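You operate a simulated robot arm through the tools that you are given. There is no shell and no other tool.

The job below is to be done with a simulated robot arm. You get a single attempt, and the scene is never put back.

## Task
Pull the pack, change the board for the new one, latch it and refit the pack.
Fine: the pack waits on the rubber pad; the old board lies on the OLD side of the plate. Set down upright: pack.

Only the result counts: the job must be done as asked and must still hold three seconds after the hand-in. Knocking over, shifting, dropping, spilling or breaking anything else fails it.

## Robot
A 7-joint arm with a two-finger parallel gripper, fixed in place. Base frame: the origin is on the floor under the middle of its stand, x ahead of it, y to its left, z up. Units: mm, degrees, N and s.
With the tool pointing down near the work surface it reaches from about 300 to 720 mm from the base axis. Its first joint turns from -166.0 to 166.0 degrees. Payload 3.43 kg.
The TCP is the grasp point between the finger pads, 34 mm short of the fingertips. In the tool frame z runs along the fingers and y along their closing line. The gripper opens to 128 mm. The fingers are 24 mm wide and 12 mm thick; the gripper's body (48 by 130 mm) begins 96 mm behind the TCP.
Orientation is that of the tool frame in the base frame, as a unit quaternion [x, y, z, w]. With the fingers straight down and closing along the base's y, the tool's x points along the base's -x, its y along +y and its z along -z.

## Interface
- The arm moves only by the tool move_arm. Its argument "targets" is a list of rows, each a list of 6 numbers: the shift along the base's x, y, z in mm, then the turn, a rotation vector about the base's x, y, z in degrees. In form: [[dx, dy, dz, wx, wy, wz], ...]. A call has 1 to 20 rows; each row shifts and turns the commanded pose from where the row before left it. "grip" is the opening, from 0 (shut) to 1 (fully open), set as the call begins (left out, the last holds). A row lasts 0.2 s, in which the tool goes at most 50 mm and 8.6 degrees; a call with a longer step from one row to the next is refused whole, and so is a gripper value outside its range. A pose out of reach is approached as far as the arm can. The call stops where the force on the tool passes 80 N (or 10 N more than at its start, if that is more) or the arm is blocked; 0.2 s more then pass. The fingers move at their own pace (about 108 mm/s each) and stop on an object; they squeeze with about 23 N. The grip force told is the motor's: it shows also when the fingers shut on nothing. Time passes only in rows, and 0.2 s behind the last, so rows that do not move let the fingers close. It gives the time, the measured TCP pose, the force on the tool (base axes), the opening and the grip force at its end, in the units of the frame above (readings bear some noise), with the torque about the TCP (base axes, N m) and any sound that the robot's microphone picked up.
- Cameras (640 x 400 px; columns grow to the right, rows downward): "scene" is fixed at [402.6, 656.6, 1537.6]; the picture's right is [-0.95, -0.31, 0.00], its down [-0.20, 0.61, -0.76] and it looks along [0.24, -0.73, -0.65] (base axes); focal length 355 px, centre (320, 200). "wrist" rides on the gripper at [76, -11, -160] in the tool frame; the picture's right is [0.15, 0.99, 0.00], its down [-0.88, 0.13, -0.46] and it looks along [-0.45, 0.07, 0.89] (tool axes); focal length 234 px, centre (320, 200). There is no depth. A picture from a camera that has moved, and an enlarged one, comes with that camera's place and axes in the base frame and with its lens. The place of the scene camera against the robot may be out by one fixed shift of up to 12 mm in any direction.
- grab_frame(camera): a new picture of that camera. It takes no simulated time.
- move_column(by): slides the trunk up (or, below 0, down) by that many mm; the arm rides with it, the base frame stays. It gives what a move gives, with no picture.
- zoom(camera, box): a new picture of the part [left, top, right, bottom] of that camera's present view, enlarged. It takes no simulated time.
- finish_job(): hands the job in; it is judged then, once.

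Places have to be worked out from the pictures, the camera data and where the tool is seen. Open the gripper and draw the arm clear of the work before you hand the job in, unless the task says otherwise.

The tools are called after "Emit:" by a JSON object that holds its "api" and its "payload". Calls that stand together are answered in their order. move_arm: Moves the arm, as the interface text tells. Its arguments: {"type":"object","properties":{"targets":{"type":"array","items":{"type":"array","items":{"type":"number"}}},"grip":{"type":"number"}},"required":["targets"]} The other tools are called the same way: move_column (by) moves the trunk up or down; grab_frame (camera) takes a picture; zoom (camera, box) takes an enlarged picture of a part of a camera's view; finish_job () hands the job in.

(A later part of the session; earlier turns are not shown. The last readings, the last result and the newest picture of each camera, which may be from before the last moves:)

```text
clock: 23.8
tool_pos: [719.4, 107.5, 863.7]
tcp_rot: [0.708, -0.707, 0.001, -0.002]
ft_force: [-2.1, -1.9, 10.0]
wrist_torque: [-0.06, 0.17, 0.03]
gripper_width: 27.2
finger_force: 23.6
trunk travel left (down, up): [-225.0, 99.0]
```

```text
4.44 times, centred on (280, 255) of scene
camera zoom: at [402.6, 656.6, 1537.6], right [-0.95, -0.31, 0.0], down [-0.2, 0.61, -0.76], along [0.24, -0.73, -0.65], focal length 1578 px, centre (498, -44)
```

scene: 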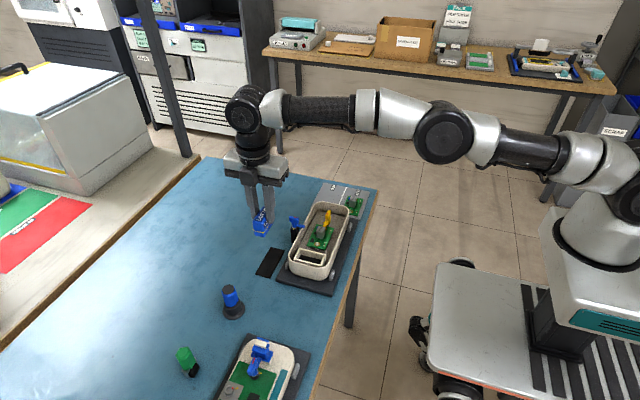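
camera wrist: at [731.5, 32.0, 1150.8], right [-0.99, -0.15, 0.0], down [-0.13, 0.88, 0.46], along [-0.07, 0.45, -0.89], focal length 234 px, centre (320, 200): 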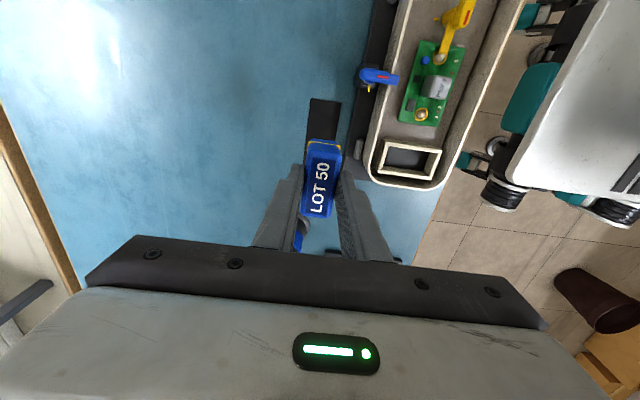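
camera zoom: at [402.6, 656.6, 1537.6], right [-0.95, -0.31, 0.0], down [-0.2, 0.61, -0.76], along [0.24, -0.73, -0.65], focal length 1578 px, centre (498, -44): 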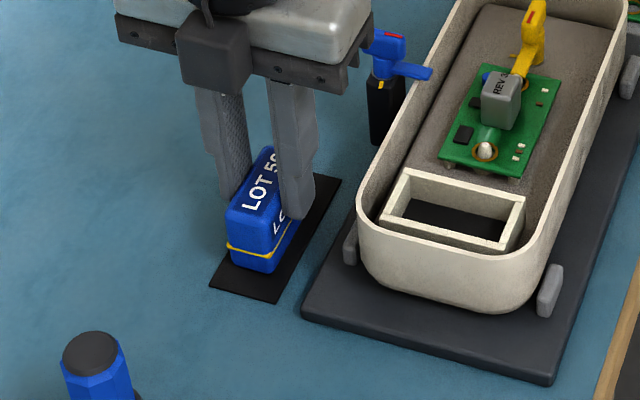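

Contact at a TCP height of about 862 with 10 N; the pack stands on the pad. I relax half a millimetre and open the fingers modestly.

Emit:
{"api": "move_arm", "payload": {"targets": [[0, 0, 0.7, 0, 0, 0], [0, 0, 0, 0, 0, 0]]}}

Emit:
{"api": "move_arm", "payload": {"targets": [[0, 0, 0, 0, 0, 0], [0, 0, 0, 0, 0, 0]], "grip": 0.36}}

Emit:
{"api": "zoom", "payload": {"camera": "scene", "box": [230, 210, 330, 300]}}

Emit:
{"api": "zoom", "payload": {"camera": "wrist", "box": [240, 80, 420, 240]}}

```text
clock: 24.4
tool_pos: [719.1, 106.7, 863.6]
tcp_rot: [0.708, -0.706, 0.0, -0.002]
ft_force: [3.5, 2.0, 9.4]
wrist_torque: [-0.05, -0.13, -0.01]
gripper_width: 27.3
finger_force: 23.0
trunk travel left (down, up): [-225.0, 99.0]
```

```text
clock: 25.0
tool_pos: [719.6, 106.2, 863.1]
tcp_rot: [0.707, -0.707, 0.0, 0.0]
ft_force: [0.0, 0.2, 0.5]
wrist_torque: [0.01, 0.02, 0.02]
gripper_width: 45.8
finger_force: 0.1
trunk travel left (down, up): [-225.0, 99.0]
```

```text
4.44 times, centred on (280, 255) of scene
camera zoom: at [402.6, 656.6, 1537.6], right [-0.95, -0.31, 0.0], down [-0.2, 0.61, -0.76], along [0.24, -0.73, -0.65], focal length 1578 px, centre (498, -44)
```

zoom: 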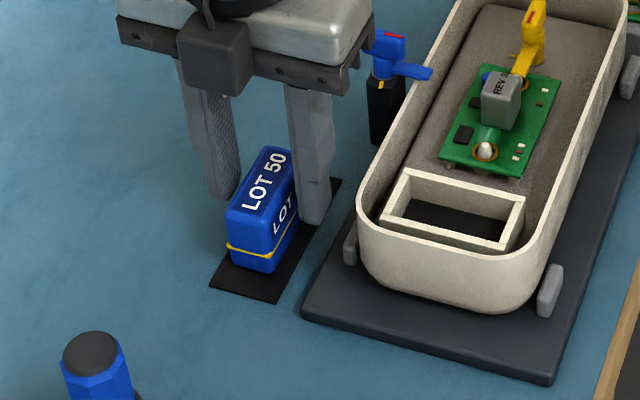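

```text
2.50 times, centred on (330, 160) of wrist
camera zoom: at [730.5, 31.7, 1022.3], right [-0.99, -0.15, 0.0], down [-0.13, 0.88, 0.46], along [-0.07, 0.45, -0.89], focal length 585 px, centre (295, 300)
```

zoom: 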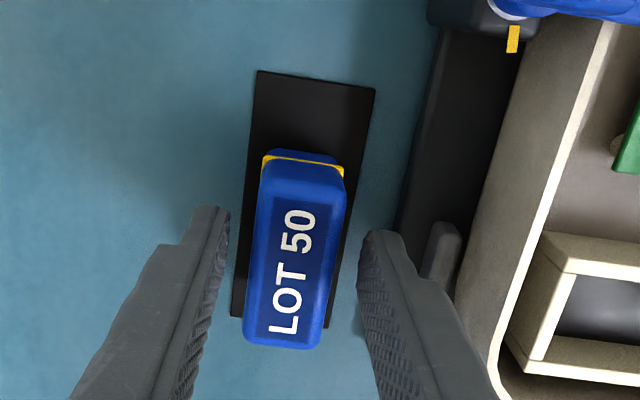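

The pack stands upright on the pad. I rise straight up and move over the yellow knob, keeping the fingers closing along x, to measure the knob.

Emit:
{"api": "move_arm", "payload": {"targets": [[0, 0, 20, 0, 0, 0], [0, 0, 35, 0, 0, 0], [0, 0, 35, 0, 0, 0], [-22.2, -30.2, 0, 0, 0, 0], [-22.2, -30.2, 0, 0, 0, 0], [-22.2, -30.2, 0, 0, 0, 0], [-22.2, -30.2, 0, 0, 0, 0], [-22.2, -30.2, 0, 0, 0, 0], [0, 0, 0, 0, 0, 0]]}}

Emit:
{"api": "grab_frame", "payload": {"camera": "wrist"}}

Emit:
{"api": "zoom", "payload": {"camera": "wrist", "box": [260, 120, 380, 200]}}

Emit:
{"api": "grab_frame", "payload": {"camera": "scene"}}

```text
clock: 27.0
tool_pos: [606.7, -46.2, 951.3]
tcp_rot: [0.707, -0.707, 0.001, 0.0]
ft_force: [0.2, -0.2, 0.4]
wrist_torque: [0.02, -0.01, -0.01]
gripper_width: 45.9
finger_force: 0.1
trunk travel left (down, up): [-225.0, 99.0]
```

```text
taken
camera wrist: at [618.0, -121.2, 1111.0], right [-0.99, -0.15, 0.0], down [-0.13, 0.88, 0.46], along [-0.07, 0.45, -0.89], focal length 234 px, centre (320, 200)
```

wrist: 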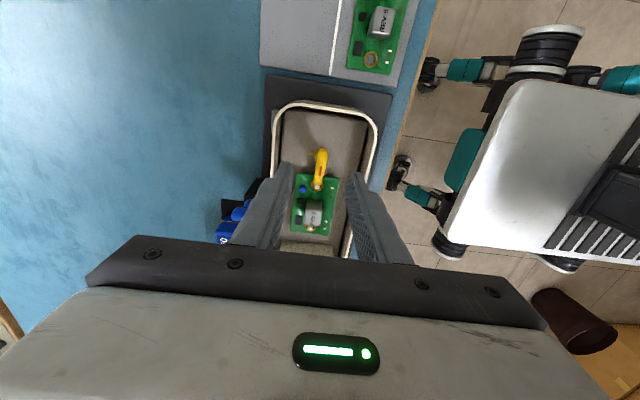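

```text
5.00 times, centred on (320, 160) of wrist
camera zoom: at [618.0, -121.2, 1111.0], right [-0.99, -0.15, 0.0], down [-0.13, 0.88, 0.46], along [-0.07, 0.45, -0.89], focal length 1171 px, centre (320, 400)
```

zoom: 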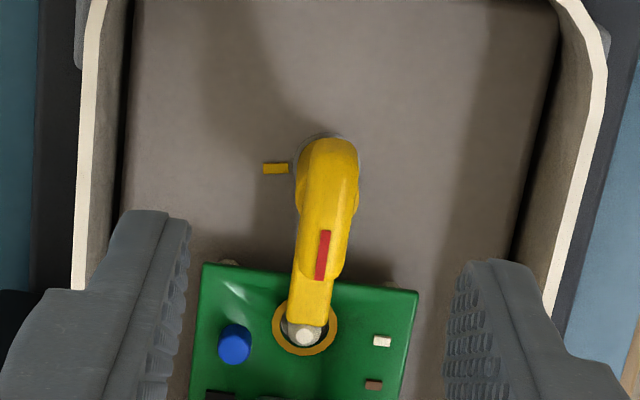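

```text
taken
```

scene: 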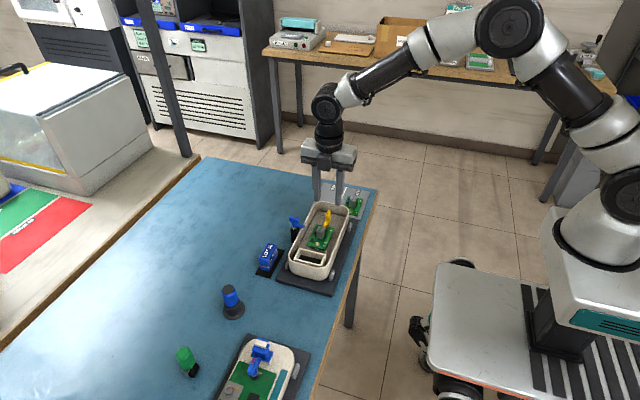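

From two views the knob pivot is at about (605, −45) with its bar top near z≈878, bar along y. I lower the open fingers around the bar and check in stages.

Emit:
{"api": "move_arm", "payload": {"targets": [[-1.5, -0.5, -20, 0, 0, 0], [-1.5, -0.5, -20, 0, 0, 0], [0, 0, 0, 0, 0, 0]]}}

Emit:
{"api": "zoom", "payload": {"camera": "wrist", "box": [260, 120, 380, 240]}}

Emit:
{"api": "zoom", "payload": {"camera": "scene", "box": [290, 180, 370, 240]}}

```text
clock: 27.8
tool_pos: [604.1, -43.7, 910.2]
tcp_rot: [0.707, -0.707, 0.0, 0.001]
ft_force: [0.1, 0.4, 0.2]
wrist_torque: [-0.03, 0.01, -0.01]
gripper_width: 46.2
finger_force: 0.1
trunk travel left (down, up): [-225.0, 99.0]
```

```text
3.33 times, centred on (320, 180) of wrist
camera zoom: at [616.2, -119.3, 1070.2], right [-0.99, -0.15, 0.0], down [-0.13, 0.88, 0.46], along [-0.07, 0.45, -0.89], focal length 781 px, centre (320, 267)
```

zoom: 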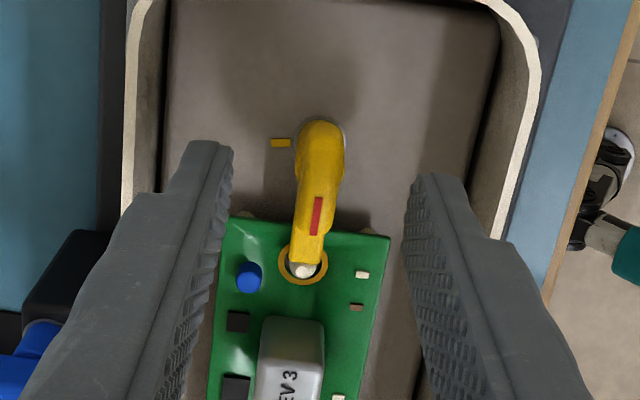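

```text
6.67 times, centred on (330, 210) of scene
camera zoom: at [402.6, 656.6, 1537.6], right [-0.95, -0.31, 0.0], down [-0.2, 0.61, -0.76], along [0.24, -0.73, -0.65], focal length 2367 px, centre (253, 133)
```

zoom: 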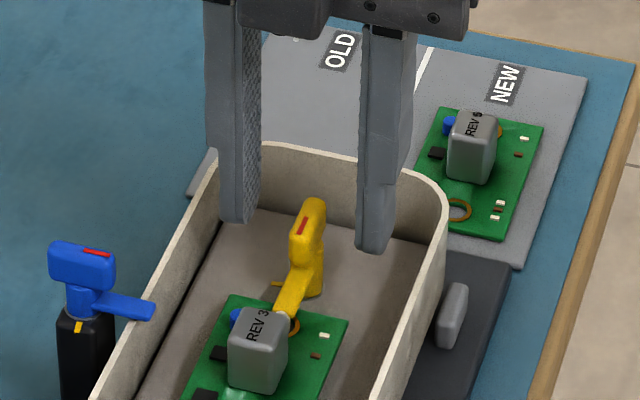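

The bar is centred between the fingertips. I go down to z≈890 (tips at about 856) and close on the bar.

Emit:
{"api": "move_arm", "payload": {"targets": [[0, 0, -8, 0, 0, 0], [0, 0, -8, 0, 0, 0], [0, 0, -7, 0, 0, 0], [0, 0, 0, 0, 0, 0]]}}

Emit:
{"api": "move_arm", "payload": {"targets": [[0, 0, 0, 0, 0, 0], [0, 0, 0, 0, 0, 0], [0, 0, 0, 0, 0, 0]], "grip": 0.0}}

Emit:
{"api": "zoom", "payload": {"camera": "wrist", "box": [260, 120, 380, 240]}}

Emit:
{"api": "zoom", "payload": {"camera": "scene", "box": [290, 180, 370, 240]}}

```text
clock: 28.8
tool_pos: [604.7, -44.8, 889.1]
tcp_rot: [0.707, -0.707, 0.0, 0.0]
ft_force: [-0.1, 0.1, 0.1]
wrist_torque: [0.04, -0.02, -0.01]
gripper_width: 46.1
finger_force: 0.1
trunk travel left (down, up): [-225.0, 99.0]
```

```text
clock: 29.6
tool_pos: [604.4, -45.0, 889.5]
tcp_rot: [-0.707, 0.707, -0.001, 0.001]
ft_force: [3.6, 0.1, -0.5]
wrist_torque: [-0.03, 0.0, 0.11]
gripper_width: 12.4
finger_force: 23.3
trunk travel left (down, up): [-225.0, 99.0]
```

```text
3.33 times, centred on (320, 180) of wrist
camera zoom: at [616.5, -120.3, 1048.6], right [-0.99, -0.15, 0.0], down [-0.13, 0.88, 0.46], along [-0.07, 0.45, -0.89], focal length 781 px, centre (320, 267)
```

zoom: 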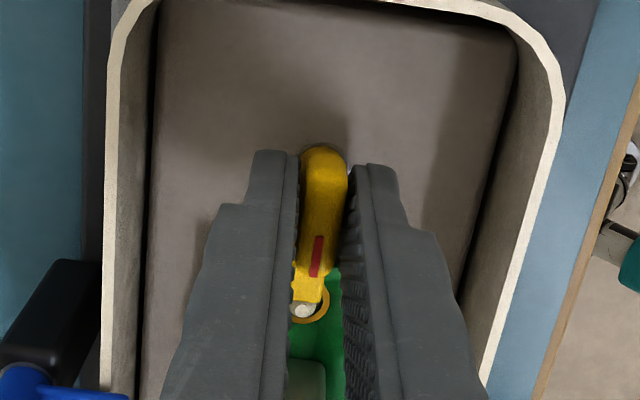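

```text
6.67 times, centred on (330, 210) of scene
camera zoom: at [402.6, 656.6, 1537.6], right [-0.95, -0.31, 0.0], down [-0.2, 0.61, -0.76], along [0.24, -0.73, -0.65], focal length 2367 px, centre (253, 133)
```

zoom: 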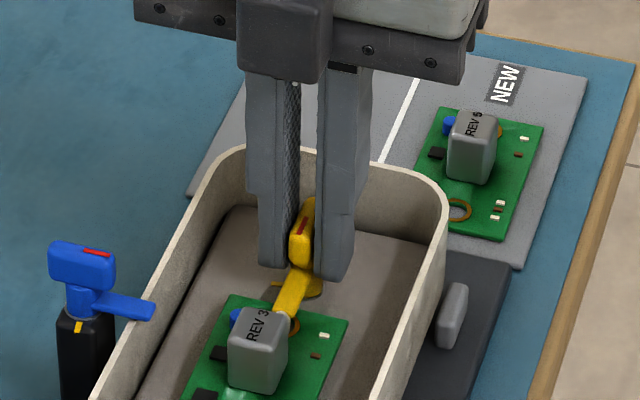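

Bar gripped at 12.4 mm. I start turning clockwise by 16° and watch the torque.

Emit:
{"api": "move_arm", "payload": {"targets": [[0, 0, 0, 0, 0, -8], [0, 0, 0, 0, 0, -8], [0, 0, 0, 0, 0, 0]]}}

Emit:
{"api": "zoom", "payload": {"camera": "scene", "box": [290, 180, 370, 240]}}

Emit:
{"api": "zoom", "payload": {"camera": "wrist", "box": [260, 120, 380, 240]}}

```text
clock: 30.4
tool_pos: [604.4, -44.3, 889.5]
tcp_rot: [-0.602, 0.799, 0.0, -0.001]
ft_force: [3.9, 3.0, 0.3]
wrist_torque: [-0.09, 0.23, 0.71]
gripper_width: 15.9
finger_force: 23.4
trunk travel left (down, up): [-225.0, 99.0]
```

```text
6.67 times, centred on (330, 210) of scene
camera zoom: at [402.6, 656.6, 1537.6], right [-0.95, -0.31, 0.0], down [-0.2, 0.61, -0.76], along [0.24, -0.73, -0.65], focal length 2367 px, centre (253, 133)
```

zoom: 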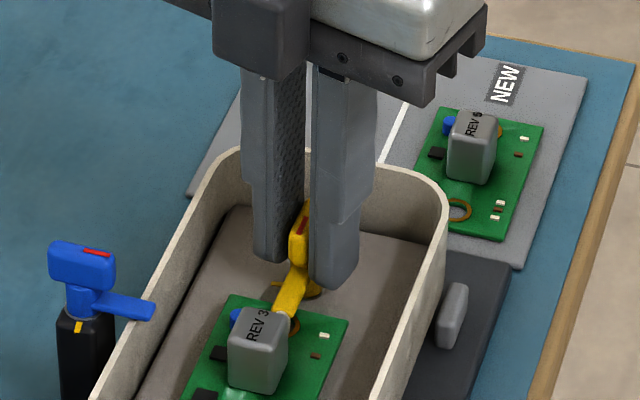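

```text
3.33 times, centred on (320, 180) of wrist
camera zoom: at [595.4, -120.1, 1048.7], right [-0.99, 0.13, 0.0], down [0.12, 0.88, 0.46], along [0.06, 0.45, -0.89], focal length 781 px, centre (320, 267)
```

zoom: 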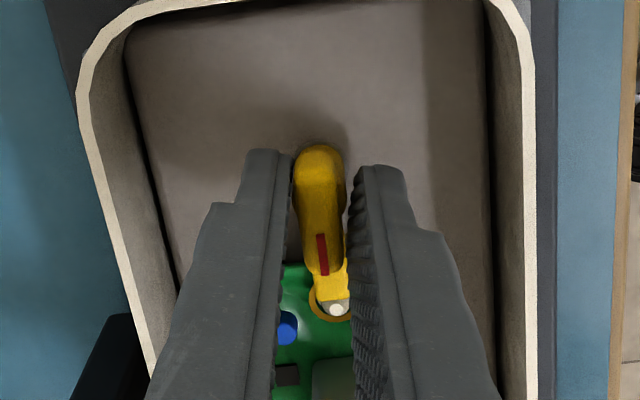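

The bar did not follow: the fingers spread to 15.9 mm with 0.7 N·m resisting, so this direction seems stopped. I turn back and try gently the other way.

Emit:
{"api": "move_arm", "payload": {"targets": [[0, 0, 0, 0, 0, 8], [0, 0, 0, 0, 0, 8], [0, 0, 0, 0, 0, 0]]}}

Emit:
{"api": "move_arm", "payload": {"targets": [[0, 0, 0, 0, 0, 5], [0, 0, 0, 0, 0, 0]]}}

Emit:
{"api": "zoom", "payload": {"camera": "wrist", "box": [260, 120, 380, 240]}}

```text
clock: 31.2
tool_pos: [604.5, -46.5, 889.0]
tcp_rot: [0.708, -0.706, 0.0, 0.001]
ft_force: [-0.2, 1.4, -2.2]
wrist_torque: [0.07, -0.17, 0.03]
gripper_width: 12.6
finger_force: 23.5
trunk travel left (down, up): [-225.0, 99.0]
```

```text
clock: 31.8
tool_pos: [605.7, -45.9, 888.0]
tcp_rot: [0.737, -0.676, 0.0, 0.001]
ft_force: [-1.3, 1.2, -3.1]
wrist_torque: [0.05, -0.13, 0.04]
gripper_width: 12.7
finger_force: 23.2
trunk travel left (down, up): [-225.0, 99.0]
```

```text
3.33 times, centred on (320, 180) of wrist
camera zoom: at [623.3, -119.3, 1048.9], right [-0.97, -0.23, 0.0], down [-0.21, 0.87, 0.46], along [-0.11, 0.44, -0.89], focal length 781 px, centre (320, 267)
```

zoom: 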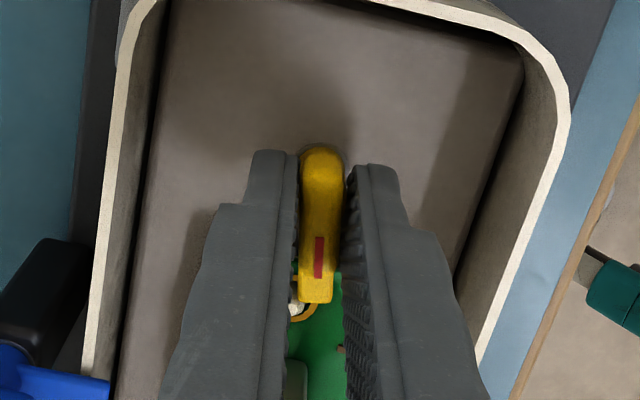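

The knob turns freely counterclockwise, so that is the opening direction. I continue turning in steps while watching torque.

Emit:
{"api": "move_arm", "payload": {"targets": [[0, 0, 0, 0, 0, 8], [0, 0, 0, 0, 0, 8], [0, 0, 0, 0, 0, 8], [0, 0, 0, 0, 0, 8], [0, 0, 0, 0, 0, 8], [0, 0, 0, 0, 0, 0]]}}

Emit:
{"api": "zoom", "payload": {"camera": "wrist", "box": [260, 120, 380, 240]}}

Emit:
{"api": "zoom", "payload": {"camera": "scene", "box": [290, 180, 370, 240]}}

```text
clock: 33.2
tool_pos: [603.2, -45.5, 889.5]
tcp_rot: [0.924, -0.382, -0.002, 0.0]
ft_force: [-7.4, -4.6, -6.1]
wrist_torque: [-0.04, 0.12, -0.01]
gripper_width: 12.7
finger_force: 23.2
trunk travel left (down, up): [-225.0, 99.0]
```

```text
3.33 times, centred on (320, 180) of wrist
camera zoom: at [666.9, -90.6, 1048.9], right [-0.59, -0.8, 0.0], down [-0.71, 0.53, 0.46], along [-0.37, 0.27, -0.89], focal length 781 px, centre (320, 267)
```

zoom: 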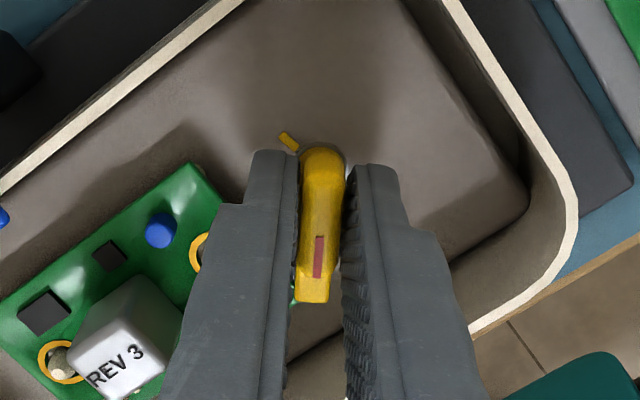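

```text
6.67 times, centred on (330, 210) of scene
camera zoom: at [402.6, 656.6, 1537.6], right [-0.95, -0.31, 0.0], down [-0.2, 0.61, -0.76], along [0.24, -0.73, -0.65], focal length 2367 px, centre (253, 133)
```

zoom: 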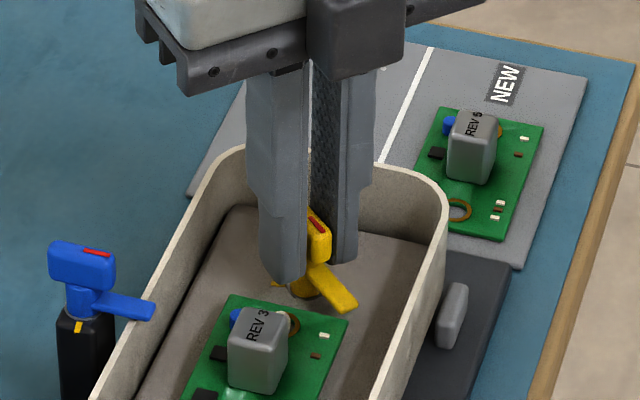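

The latch arm has swung off the board by 45°. Side loads are small; I continue, easing the tool slightly toward them.

Emit:
{"api": "move_arm", "payload": {"targets": [[-0.2, -0.1, -0.2, 0, 0, 8], [-0.2, -0.1, -0.2, 0, 0, 8], [0, 0, 0, 0, 0, 0]]}}

Emit:
{"api": "move_arm", "payload": {"targets": [[0, 0, 0, 0, 0, 8], [0, 0, 0, 0, 0, 8], [0, 0, 0, 0, 0, 0]]}}

Emit:
{"api": "zoom", "payload": {"camera": "wrist", "box": [260, 120, 380, 240]}}

Emit:
{"api": "zoom", "payload": {"camera": "scene", "box": [290, 180, 370, 240]}}

```text
clock: 34.0
tool_pos: [605.5, -44.9, 889.2]
tcp_rot: [0.968, -0.25, 0.0, 0.0]
ft_force: [-8.1, -1.4, -1.8]
wrist_torque: [0.09, 0.38, 0.02]
gripper_width: 11.9
finger_force: 23.1
trunk travel left (down, up): [-225.0, 99.0]
```

```text
clock: 34.8
tool_pos: [605.5, -45.1, 890.2]
tcp_rot: [0.994, -0.112, 0.001, -0.001]
ft_force: [-10.8, -1.5, -1.1]
wrist_torque: [-0.02, 0.46, 0.01]
gripper_width: 12.1
finger_force: 23.7
trunk travel left (down, up): [-225.0, 99.0]
```

```text
3.33 times, centred on (320, 180) of wrist
camera zoom: at [681.8, -51.6, 1049.4], right [-0.08, -1.0, 0.0], down [-0.89, 0.07, 0.46], along [-0.45, 0.04, -0.89], focal length 781 px, centre (320, 267)
```

zoom: 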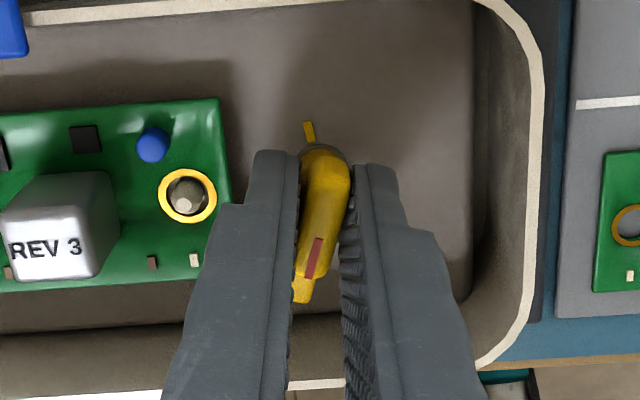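

```text
6.67 times, centred on (330, 210) of scene
camera zoom: at [402.6, 656.6, 1537.6], right [-0.95, -0.31, 0.0], down [-0.2, 0.61, -0.76], along [0.24, -0.73, -0.65], focal length 2367 px, centre (253, 133)
```

zoom: 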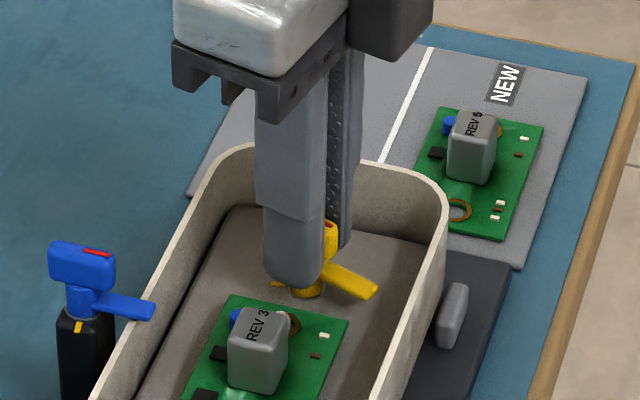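

The latch is now about 77° open and clear of the board with almost no torque. I open the fingers just a little, to stay clear of the board, and lift off.

Emit:
{"api": "move_arm", "payload": {"targets": [[0, 0, 0, 0, 0, 0], [0, 0, 0, 0, 0, 0]], "grip": 0.19}}

Emit:
{"api": "move_arm", "payload": {"targets": [[0, 0, 20, 0, 0, 0], [0, 0, 40, 0, 0, 0], [0, 0, 0, 0, 0, 0]]}}

Emit:
{"api": "grab_frame", "payload": {"camera": "wrist"}}

Emit:
{"api": "zoom", "payload": {"camera": "scene", "box": [290, 180, 370, 260]}}

```text
clock: 35.4
tool_pos: [605.4, -45.7, 889.9]
tcp_rot: [0.994, -0.114, 0.001, 0.0]
ft_force: [-0.3, 0.4, -0.1]
wrist_torque: [-0.01, 0.01, 0.01]
gripper_width: 24.3
finger_force: 0.2
trunk travel left (down, up): [-225.0, 99.0]
```

```text
clock: 36.2
tool_pos: [605.1, -47.4, 953.3]
tcp_rot: [0.994, -0.113, 0.0, 0.0]
ft_force: [0.0, 0.1, 0.3]
wrist_torque: [0.03, 0.0, 0.01]
gripper_width: 24.1
finger_force: 0.1
trunk travel left (down, up): [-225.0, 99.0]
```

```text
taken
camera wrist: at [681.2, -53.1, 1112.1], right [-0.08, -1.0, 0.0], down [-0.89, 0.07, 0.46], along [-0.45, 0.04, -0.89], focal length 234 px, centre (320, 200)
```

wrist: 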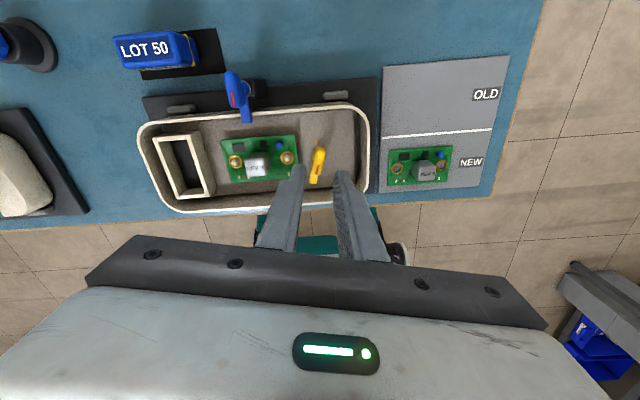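

```text
5.00 times, centred on (330, 220) of scene
camera zoom: at [402.6, 656.6, 1537.6], right [-0.95, -0.31, 0.0], down [-0.2, 0.61, -0.76], along [0.24, -0.73, -0.65], focal length 1776 px, centre (270, 100)
```

zoom: 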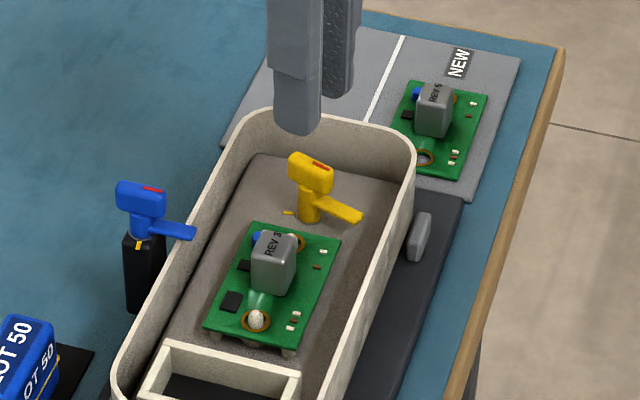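

The latch stands open, and this viewpoint shows both boards and the plate well. I zoom to measure them.

Emit:
{"api": "zoom", "payload": {"camera": "wrist", "box": [200, 100, 340, 200]}}

Emit:
{"api": "zoom", "payload": {"camera": "wrist", "box": [370, 50, 520, 210]}}

```text
4.00 times, centred on (270, 150) of wrist
camera zoom: at [681.2, -53.1, 1112.1], right [-0.08, -1.0, 0.0], down [-0.89, 0.07, 0.46], along [-0.45, 0.04, -0.89], focal length 937 px, centre (520, 400)
```

zoom: 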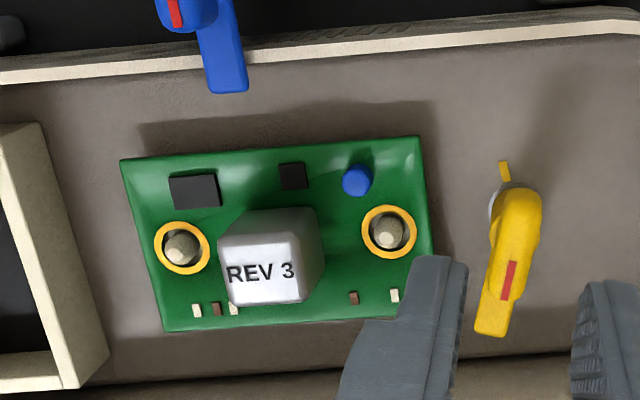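

```text
2.50 times, centred on (445, 130) of wrist
camera zoom: at [681.2, -53.1, 1112.1], right [-0.08, -1.0, 0.0], down [-0.89, 0.07, 0.46], along [-0.45, 0.04, -0.89], focal length 585 px, centre (8, 375)
```

zoom: 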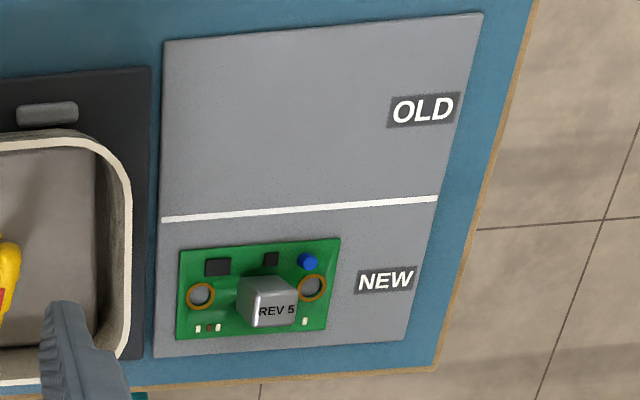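

The new board centres at about (566, −180) and the OLD area centres near (651, −195); everything is axis-aligned. I turn the tool back to the +90° orientation and move over the old board's can, opening the fingers to about 46 mm.

Emit:
{"api": "move_arm", "payload": {"targets": [[0, 7.5, 0, 0, 0, -8.55], [0, 7.5, 0, 0, 0, -8.55], [0, 7.5, 0, 0, 0, -8.55], [0, 7.5, 0, 0, 0, -8.55], [0, 7.5, 0, 0, 0, -8.55], [0, 7.5, 0, 0, 0, -8.55], [0, 7.5, 0, 0, 0, -8.55], [0, 7.5, 0, 0, 0, -8.55], [0, 7.2, 0, 0, 0, -8.6], [0, 0, 0, 0, 0, 0]], "grip": 0.36}}

Emit:
{"api": "grab_frame", "payload": {"camera": "wrist"}}

Emit:
{"api": "zoom", "payload": {"camera": "wrist", "box": [260, 120, 380, 220]}}

Emit:
{"api": "zoom", "payload": {"camera": "scene", "box": [290, 190, 370, 260]}}

```text
clock: 38.4
tool_pos: [604.3, 21.5, 952.1]
tcp_rot: [-0.707, 0.708, 0.0, 0.0]
ft_force: [-1.0, 0.5, 0.1]
wrist_torque: [-0.03, 0.03, -0.02]
gripper_width: 45.8
finger_force: 0.1
trunk travel left (down, up): [-225.0, 99.0]
```

```text
taken
camera wrist: at [616.1, -54.1, 1111.3], right [-0.99, -0.14, 0.0], down [-0.13, 0.88, 0.46], along [-0.07, 0.45, -0.89], focal length 234 px, centre (320, 200)
```

wrist: 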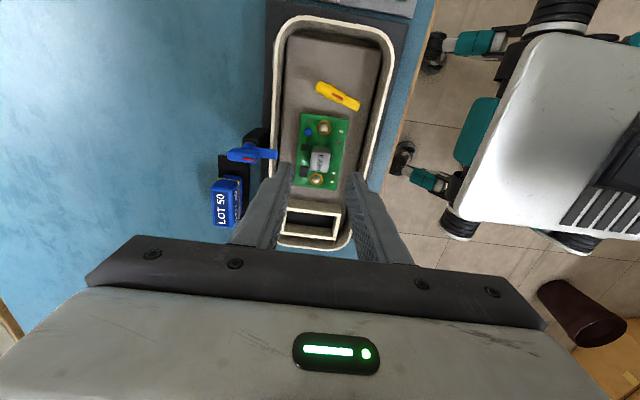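

```text
4.00 times, centred on (320, 170) of wrist
camera zoom: at [616.1, -54.1, 1111.3], right [-0.99, -0.14, 0.0], down [-0.13, 0.88, 0.46], along [-0.07, 0.45, -0.89], focal length 937 px, centre (320, 320)
```

zoom: 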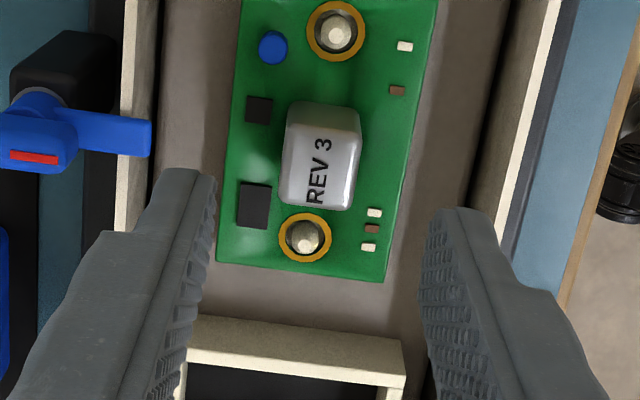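

```text
5.71 times, centred on (330, 225) of scene
camera zoom: at [402.6, 656.6, 1537.6], right [-0.95, -0.31, 0.0], down [-0.2, 0.61, -0.76], along [0.24, -0.73, -0.65], focal length 2029 px, centre (263, 57)
```

zoom: 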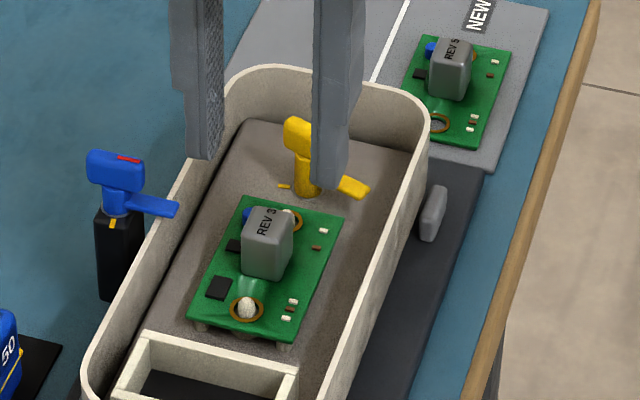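

The can is centred under the gripper at about (604.5, 22). I descend in stages around it.

Emit:
{"api": "move_arm", "payload": {"targets": [[0, -0.2, -20, 0, 0, 0], [0, -0.2, -20, 0, 0, 0], [0, 0, 0, 0, 0, 0]]}}

Emit:
{"api": "zoom", "payload": {"camera": "wrist", "box": [260, 120, 380, 220]}}

Emit:
{"api": "zoom", "payload": {"camera": "scene", "box": [290, 190, 370, 260]}}

```text
clock: 39.2
tool_pos: [603.1, 20.6, 909.3]
tcp_rot: [0.707, -0.707, 0.001, 0.0]
ft_force: [-1.0, -0.3, 0.7]
wrist_torque: [0.01, 0.01, 0.02]
gripper_width: 46.2
finger_force: 0.0
trunk travel left (down, up): [-225.0, 99.0]
```

```text
4.00 times, centred on (320, 170) of wrist
camera zoom: at [615.5, -54.9, 1069.0], right [-0.99, -0.15, 0.0], down [-0.13, 0.88, 0.46], along [-0.07, 0.45, -0.89], focal length 937 px, centre (320, 320)
```

zoom: 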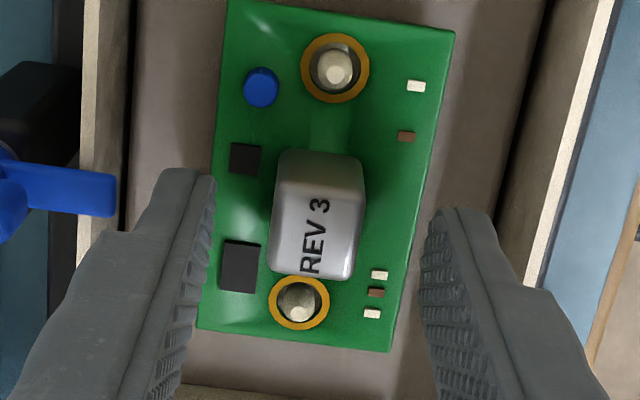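

```text
5.71 times, centred on (330, 225) of scene
camera zoom: at [402.6, 656.6, 1537.6], right [-0.95, -0.31, 0.0], down [-0.2, 0.61, -0.76], along [0.24, -0.73, -0.65], focal length 2029 px, centre (263, 57)
```

zoom: 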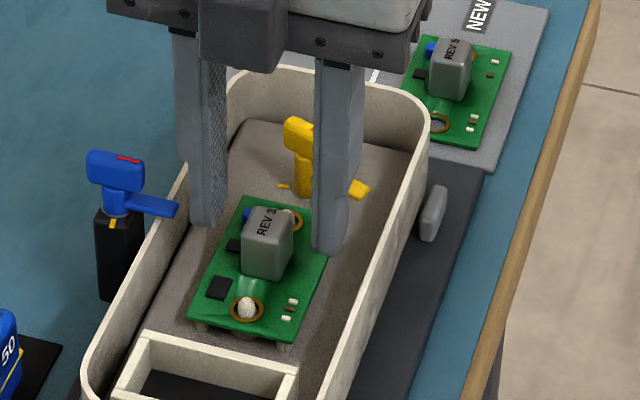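

Well centred. I lower the last 18 mm and close on the can.

Emit:
{"api": "move_arm", "payload": {"targets": [[0, 0, -9, 0, 0, 0], [0, 0, -9, 0, 0, 0], [0, 0, 0, 0, 0, 0]]}}

Emit:
{"api": "move_arm", "payload": {"targets": [[0, 0, 0, 0, 0, 0], [0, 0, 0, 0, 0, 0], [0, 0, 0, 0, 0, 0]], "grip": 0.0}}

Emit:
{"api": "zoom", "payload": {"camera": "wrist", "box": [260, 120, 380, 220]}}

Emit:
{"api": "zoom", "payload": {"camera": "scene", "box": [290, 190, 370, 260]}}

```text
clock: 40.0
tool_pos: [605.0, 20.3, 892.6]
tcp_rot: [-0.707, 0.707, 0.001, 0.0]
ft_force: [-0.8, 0.1, -0.6]
wrist_torque: [-0.02, 0.01, 0.0]
gripper_width: 45.8
finger_force: 0.0
trunk travel left (down, up): [-225.0, 99.0]
```

```text
clock: 40.8
tool_pos: [603.6, 19.4, 892.0]
tcp_rot: [-0.706, 0.708, -0.001, 0.001]
ft_force: [6.0, 0.8, 0.0]
wrist_torque: [-0.02, -0.1, 0.02]
gripper_width: 18.9
finger_force: 23.4
trunk travel left (down, up): [-225.0, 99.0]
```

```text
4.00 times, centred on (320, 170) of wrist
camera zoom: at [616.3, -55.7, 1052.3], right [-0.99, -0.15, 0.0], down [-0.13, 0.88, 0.46], along [-0.07, 0.45, -0.89], focal length 937 px, centre (320, 320)
```

zoom: 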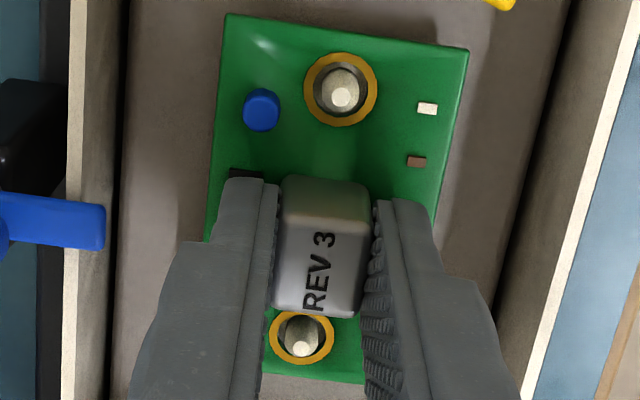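

```text
5.71 times, centred on (330, 225) of scene
camera zoom: at [402.6, 656.6, 1537.6], right [-0.95, -0.31, 0.0], down [-0.2, 0.61, -0.76], along [0.24, -0.73, -0.65], focal length 2029 px, centre (263, 57)
```

zoom: 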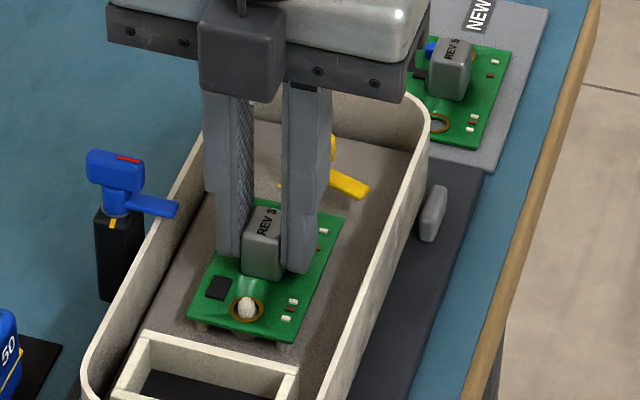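

The can is gripped at 18.9 mm with +6 N side load along x, so the seated board is slightly to +x. I ease the tool +0.8 mm to find the force-free seat position before lifting.

Emit:
{"api": "move_arm", "payload": {"targets": [[0.8, 0, 0, 0, 0, 0], [0, 0, 0, 0, 0, 0], [0, 0, 0, 0, 0, 0]]}}

```text
clock: 41.6
tool_pos: [604.7, 20.1, 893.1]
tcp_rot: [-0.707, 0.708, 0.0, 0.0]
ft_force: [1.9, -3.0, 1.8]
wrist_torque: [-0.04, -0.04, 0.0]
gripper_width: 18.8
finger_force: 23.3
trunk travel left (down, up): [-225.0, 99.0]
```

Side load is down to about 2 N. I save a reference image of the seated board in the grip for matching the new one later, then lift gently.

Emit:
{"api": "zoom", "payload": {"camera": "wrist", "box": [280, 110, 380, 210]}}

Emit:
{"api": "move_arm", "payload": {"targets": [[0, 0, 2, 0, 0, 0], [0, 0, 2, 0, 0, 0], [0, 0, 3, 0, 0, 0], [0, 0, 0, 0, 0, 0]]}}

Emit:
{"api": "zoom", "payload": {"camera": "wrist", "box": [280, 110, 380, 210]}}

Emit:
{"api": "zoom", "payload": {"camera": "scene", "box": [290, 190, 370, 260]}}

```text
4.00 times, centred on (330, 160) of wrist
camera zoom: at [616.6, -55.6, 1052.4], right [-0.99, -0.15, 0.0], down [-0.13, 0.88, 0.46], along [-0.07, 0.45, -0.89], focal length 937 px, centre (280, 360)
```

zoom: 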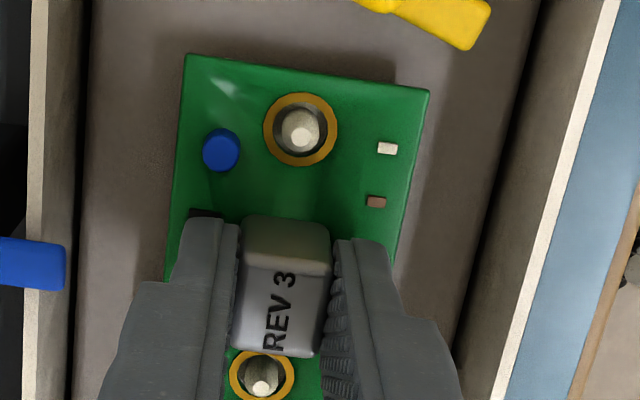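

```text
clock: 42.6
tool_pos: [605.0, 22.9, 897.8]
tcp_rot: [0.707, -0.707, 0.0, 0.0]
ft_force: [-0.5, -4.2, -1.8]
wrist_torque: [-0.14, 0.04, 0.0]
gripper_width: 18.9
finger_force: 23.3
trunk travel left (down, up): [-225.0, 99.0]
```

```text
4.00 times, centred on (330, 160) of wrist
camera zoom: at [616.2, -53.6, 1058.3], right [-0.99, -0.15, 0.0], down [-0.13, 0.88, 0.46], along [-0.07, 0.45, -0.89], focal length 937 px, centre (280, 360)
```

zoom: 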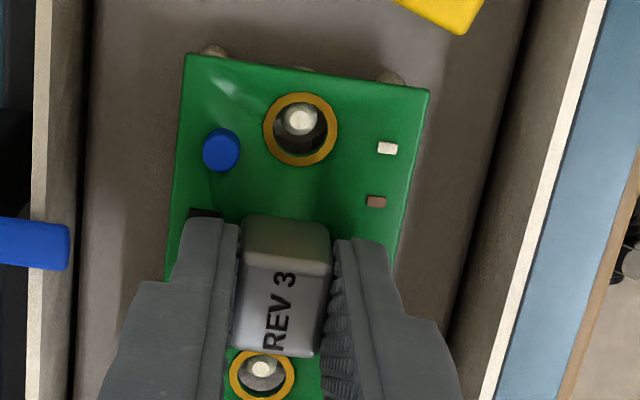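

```text
5.71 times, centred on (330, 225) of scene
camera zoom: at [402.6, 656.6, 1537.6], right [-0.95, -0.31, 0.0], down [-0.2, 0.61, -0.76], along [0.24, -0.73, -0.65], focal length 2029 px, centre (263, 57)
```

zoom: 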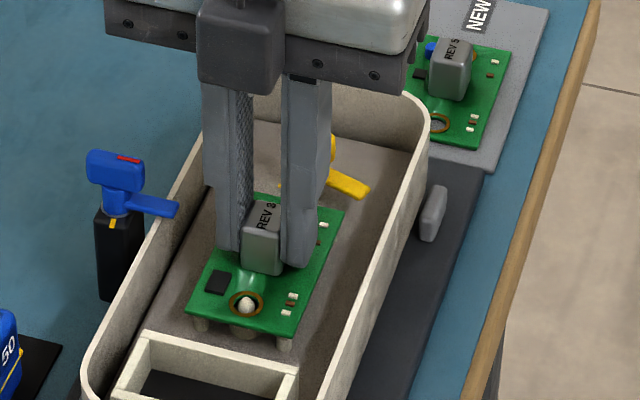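

The board lifts off its pegs cleanly and holds still in the grip. I raise it clear and carry it over the OLD side of the plate.

Emit:
{"api": "move_arm", "payload": {"targets": [[0, 0, 10, 0, 0, 0], [0, 0, 26, 0, 0, 0], [0, 0, 26, 0, 0, 0], [9.1, -40.3, 0, 0, 0, 0], [9.1, -40.3, 0, 0, 0, 0], [9.1, -40.3, 0, 0, 0, 0], [9.1, -40.3, 0, 0, 0, 0], [9.2, -40.4, 0, 0, 0, 0], [0, 0, 0, 0, 0, 0]]}}

Emit:
{"api": "grab_frame", "payload": {"camera": "wrist"}}

Emit:
{"api": "zoom", "payload": {"camera": "scene", "box": [280, 150, 400, 250]}}

```text
clock: 44.6
tool_pos: [653.1, -179.8, 960.2]
tcp_rot: [0.707, -0.707, 0.0, 0.0]
ft_force: [0.1, -0.1, -1.4]
wrist_torque: [-0.02, 0.01, 0.01]
gripper_width: 19.0
finger_force: 23.0
trunk travel left (down, up): [-225.0, 99.0]
```

```text
taken
camera wrist: at [665.1, -256.2, 1119.1], right [-0.99, -0.15, 0.0], down [-0.13, 0.88, 0.46], along [-0.07, 0.45, -0.89], focal length 234 px, centre (320, 200)
```

wrist: 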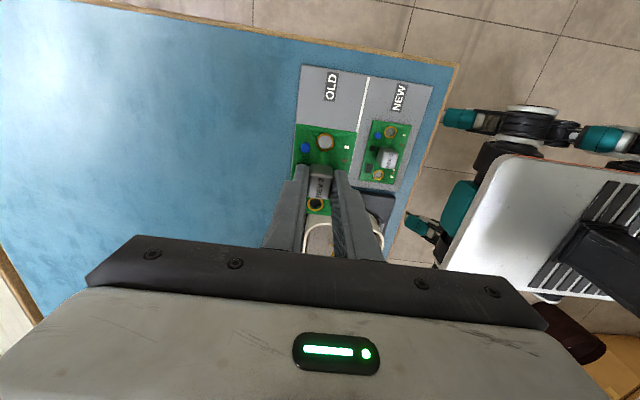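

```text
4.00 times, centred on (340, 200) of scene
camera zoom: at [402.6, 656.6, 1537.6], right [-0.95, -0.31, 0.0], down [-0.2, 0.61, -0.76], along [0.24, -0.73, -0.65], focal length 1420 px, centre (240, 200)
```

zoom: 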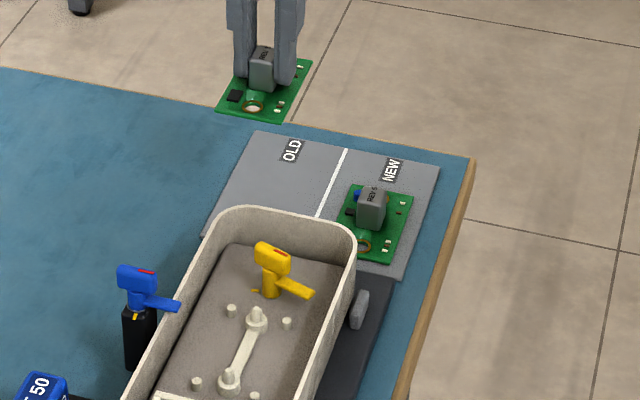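

The posts and pegs of the fixture are visible now and the OLD area is below. I descend toward the plate, then approach in small steps.

Emit:
{"api": "move_arm", "payload": {"targets": [[-0.5, -2, -30, 0, 0, 0], [-0.5, -2, -35, 0, 0, 0], [0, 0, -33, 0, 0, 0], [0, 0, 0, 0, 0, 0]]}}

Emit:
{"api": "zoom", "payload": {"camera": "wrist", "box": [240, 60, 420, 220]}}

Emit:
{"api": "zoom", "payload": {"camera": "scene", "box": [290, 160, 390, 240]}}

```text
clock: 45.6
tool_pos: [651.2, -183.1, 862.3]
tcp_rot: [-0.706, 0.708, 0.001, 0.0]
ft_force: [0.4, 0.1, -0.3]
wrist_torque: [0.02, 0.01, 0.01]
gripper_width: 19.0
finger_force: 22.6
trunk travel left (down, up): [-225.0, 99.0]
```

```text
2.50 times, centred on (330, 140) of wrist
camera zoom: at [663.4, -258.1, 1020.8], right [-0.99, -0.15, 0.0], down [-0.13, 0.88, 0.46], along [-0.07, 0.45, -0.89], focal length 585 px, centre (295, 350)
```

zoom: 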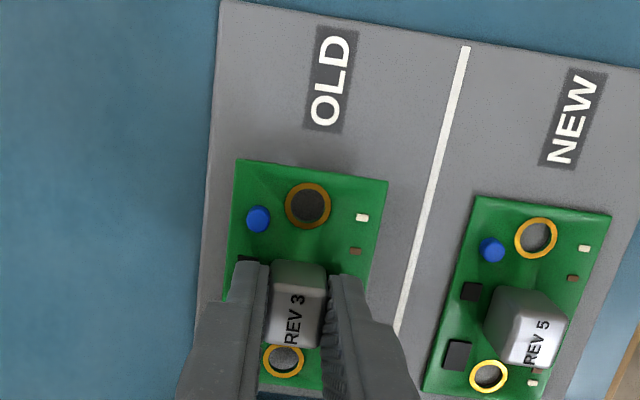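

```text
5.00 times, centred on (340, 200) of scene
camera zoom: at [402.6, 656.6, 1537.6], right [-0.95, -0.31, 0.0], down [-0.2, 0.61, -0.76], along [0.24, -0.73, -0.65], focal length 1776 px, centre (220, 200)
```

zoom: 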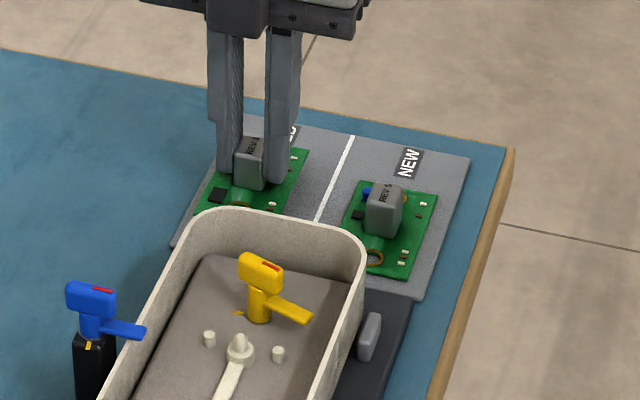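

The board hovers well inside the OLD area. I lower stepwise watching the force.

Emit:
{"api": "move_arm", "payload": {"targets": [[0, 0, -6, 0, 0, 0], [0, 0, -5, 0, 0, 0], [0, 0, 0, 0, 0, 0]]}}

Emit:
{"api": "move_arm", "payload": {"targets": [[0, 0, -2, 0, 0, 0], [0, 0, 0, 0, 0, 0]]}}

Emit:
{"api": "move_arm", "payload": {"targets": [[0, 0, -1.5, 0, 0, 0], [0, 0, 0, 0, 0, 0]]}}

```text
clock: 46.4
tool_pos: [651.0, -182.3, 850.8]
tcp_rot: [0.708, -0.707, 0.0, 0.0]
ft_force: [0.4, -0.3, 0.4]
wrist_torque: [-0.01, -0.03, -0.01]
gripper_width: 18.9
finger_force: 22.6
trunk travel left (down, up): [-225.0, 99.0]
```

```text
clock: 47.0
tool_pos: [649.7, -183.3, 849.5]
tcp_rot: [-0.707, 0.707, 0.0, 0.001]
ft_force: [-0.2, 0.1, -0.7]
wrist_torque: [0.01, 0.01, 0.02]
gripper_width: 19.0
finger_force: 22.6
trunk travel left (down, up): [-225.0, 99.0]
```

```text
clock: 47.6
tool_pos: [650.8, -183.9, 847.8]
tcp_rot: [0.707, -0.707, 0.0, 0.0]
ft_force: [-0.6, 0.0, -0.8]
wrist_torque: [0.03, -0.04, 0.03]
gripper_width: 18.9
finger_force: 23.0
trunk travel left (down, up): [-225.0, 99.0]
```

Still free (commanded about 847.8). I keep stepping down in single small moves.

Emit:
{"api": "move_arm", "payload": {"targets": [[0, 0, -1.5, 0, 0, 0], [0, 0, 0, 0, 0, 0]]}}

Emit:
{"api": "move_arm", "payload": {"targets": [[0, 0, -1.5, 0, 0, 0], [0, 0, 0, 0, 0, 0]]}}

Emit:
{"api": "zoom", "payload": {"camera": "wrist", "box": [240, 60, 420, 220]}}

```text
clock: 48.2
tool_pos: [651.9, -184.1, 847.1]
tcp_rot: [0.707, -0.707, 0.0, -0.001]
ft_force: [-1.4, 0.2, 5.0]
wrist_torque: [0.21, 0.05, 0.03]
gripper_width: 19.0
finger_force: 23.0
trunk travel left (down, up): [-225.0, 99.0]
```

```text
clock: 48.8
tool_pos: [651.0, -184.2, 847.0]
tcp_rot: [-0.707, 0.707, -0.002, 0.001]
ft_force: [-2.6, 3.6, 13.6]
wrist_torque: [0.07, 0.15, 0.03]
gripper_width: 19.1
finger_force: 23.5
trunk travel left (down, up): [-225.0, 99.0]
```

```text
2.50 times, centred on (330, 140) of wrist
camera zoom: at [662.5, -259.4, 1006.9], right [-0.99, -0.15, 0.0], down [-0.13, 0.88, 0.46], along [-0.06, 0.45, -0.89], focal length 585 px, centre (295, 350)
```

zoom: 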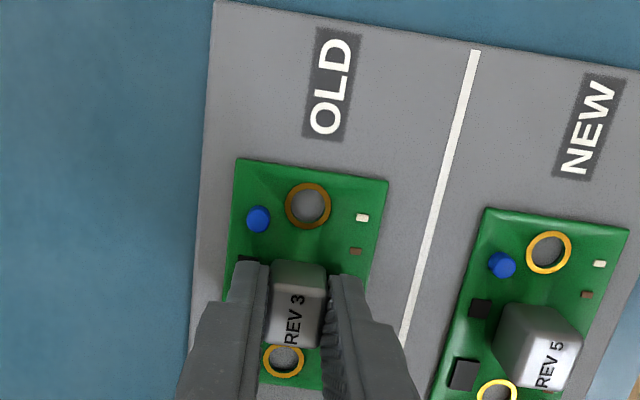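

The board rests on the plate (contact near 847). I take off the excess load and release.

Emit:
{"api": "move_arm", "payload": {"targets": [[0, 0, 1.6, 0, 0, 0], [0, 0, 0, 0, 0, 0]]}}

Emit:
{"api": "move_arm", "payload": {"targets": [[0, 0, 0, 0, 0, 0], [0, 0, 0, 0, 0, 0]], "grip": 0.36}}

Emit:
{"api": "move_arm", "payload": {"targets": [[0, 0, 20, 0, 0, 0], [0, 0, 30, 0, 0, 0], [0, 0, 30, 0, 0, 0], [0, 0, 0, 0, 0, 0]]}}

Emit:
{"api": "grab_frame", "payload": {"camera": "wrist"}}

Emit:
{"api": "zoom", "payload": {"camera": "scene", "box": [290, 160, 390, 240]}}

```text
clock: 49.4
tool_pos: [652.3, -185.0, 846.2]
tcp_rot: [0.707, -0.707, 0.0, 0.0]
ft_force: [-0.6, 2.4, 10.2]
wrist_torque: [0.13, 0.03, -0.02]
gripper_width: 19.0
finger_force: 23.1
trunk travel left (down, up): [-225.0, 99.0]
```

```text
clock: 50.0
tool_pos: [651.6, -185.7, 845.5]
tcp_rot: [-0.707, 0.707, 0.0, 0.0]
ft_force: [-0.2, -1.1, 0.9]
wrist_torque: [-0.02, 0.01, -0.02]
gripper_width: 46.0
finger_force: 0.1
trunk travel left (down, up): [-225.0, 99.0]
```

```text
clock: 51.0
tool_pos: [649.1, -182.5, 928.5]
tcp_rot: [0.707, -0.707, 0.0, 0.0]
ft_force: [-0.2, 1.2, -0.3]
wrist_torque: [0.04, -0.01, 0.0]
gripper_width: 46.2
finger_force: 0.0
trunk travel left (down, up): [-225.0, 99.0]
```

```text
taken
camera wrist: at [660.2, -257.7, 1088.3], right [-0.99, -0.15, 0.0], down [-0.13, 0.88, 0.46], along [-0.07, 0.45, -0.89], focal length 234 px, centre (320, 200)
```

wrist: 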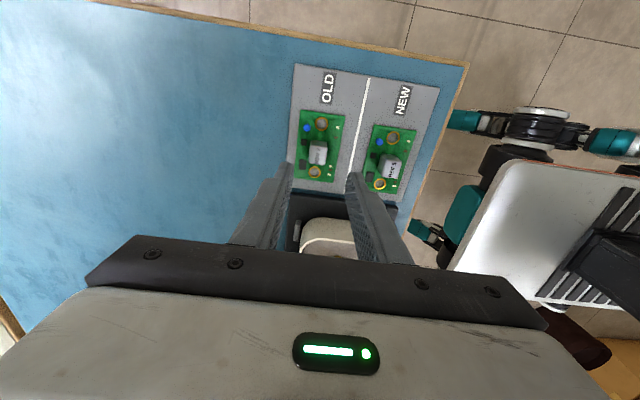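

```text
5.00 times, centred on (340, 200) of scene
camera zoom: at [402.6, 656.6, 1537.6], right [-0.95, -0.31, 0.0], down [-0.2, 0.61, -0.76], along [0.24, -0.73, -0.65], focal length 1776 px, centre (220, 200)
```

zoom: 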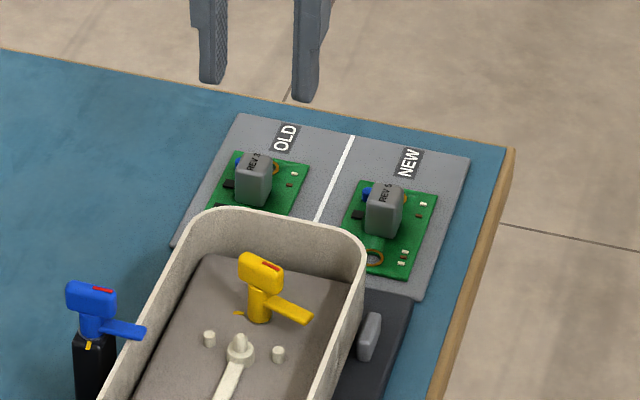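

The old board lies flat on the OLD side. I zoom to measure the new board relative to it.

Emit:
{"api": "zoom", "payload": {"camera": "wrist", "box": [280, 90, 430, 200]}}

```text
3.64 times, centred on (355, 145) of wrist
camera zoom: at [660.2, -257.7, 1088.3], right [-0.99, -0.15, 0.0], down [-0.13, 0.88, 0.46], along [-0.07, 0.45, -0.89], focal length 852 px, centre (193, 400)
```

zoom: 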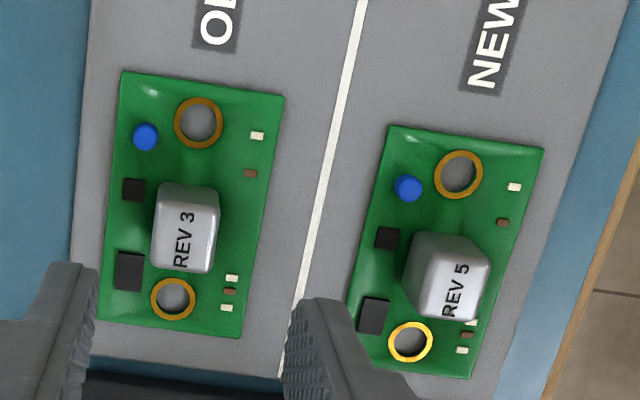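

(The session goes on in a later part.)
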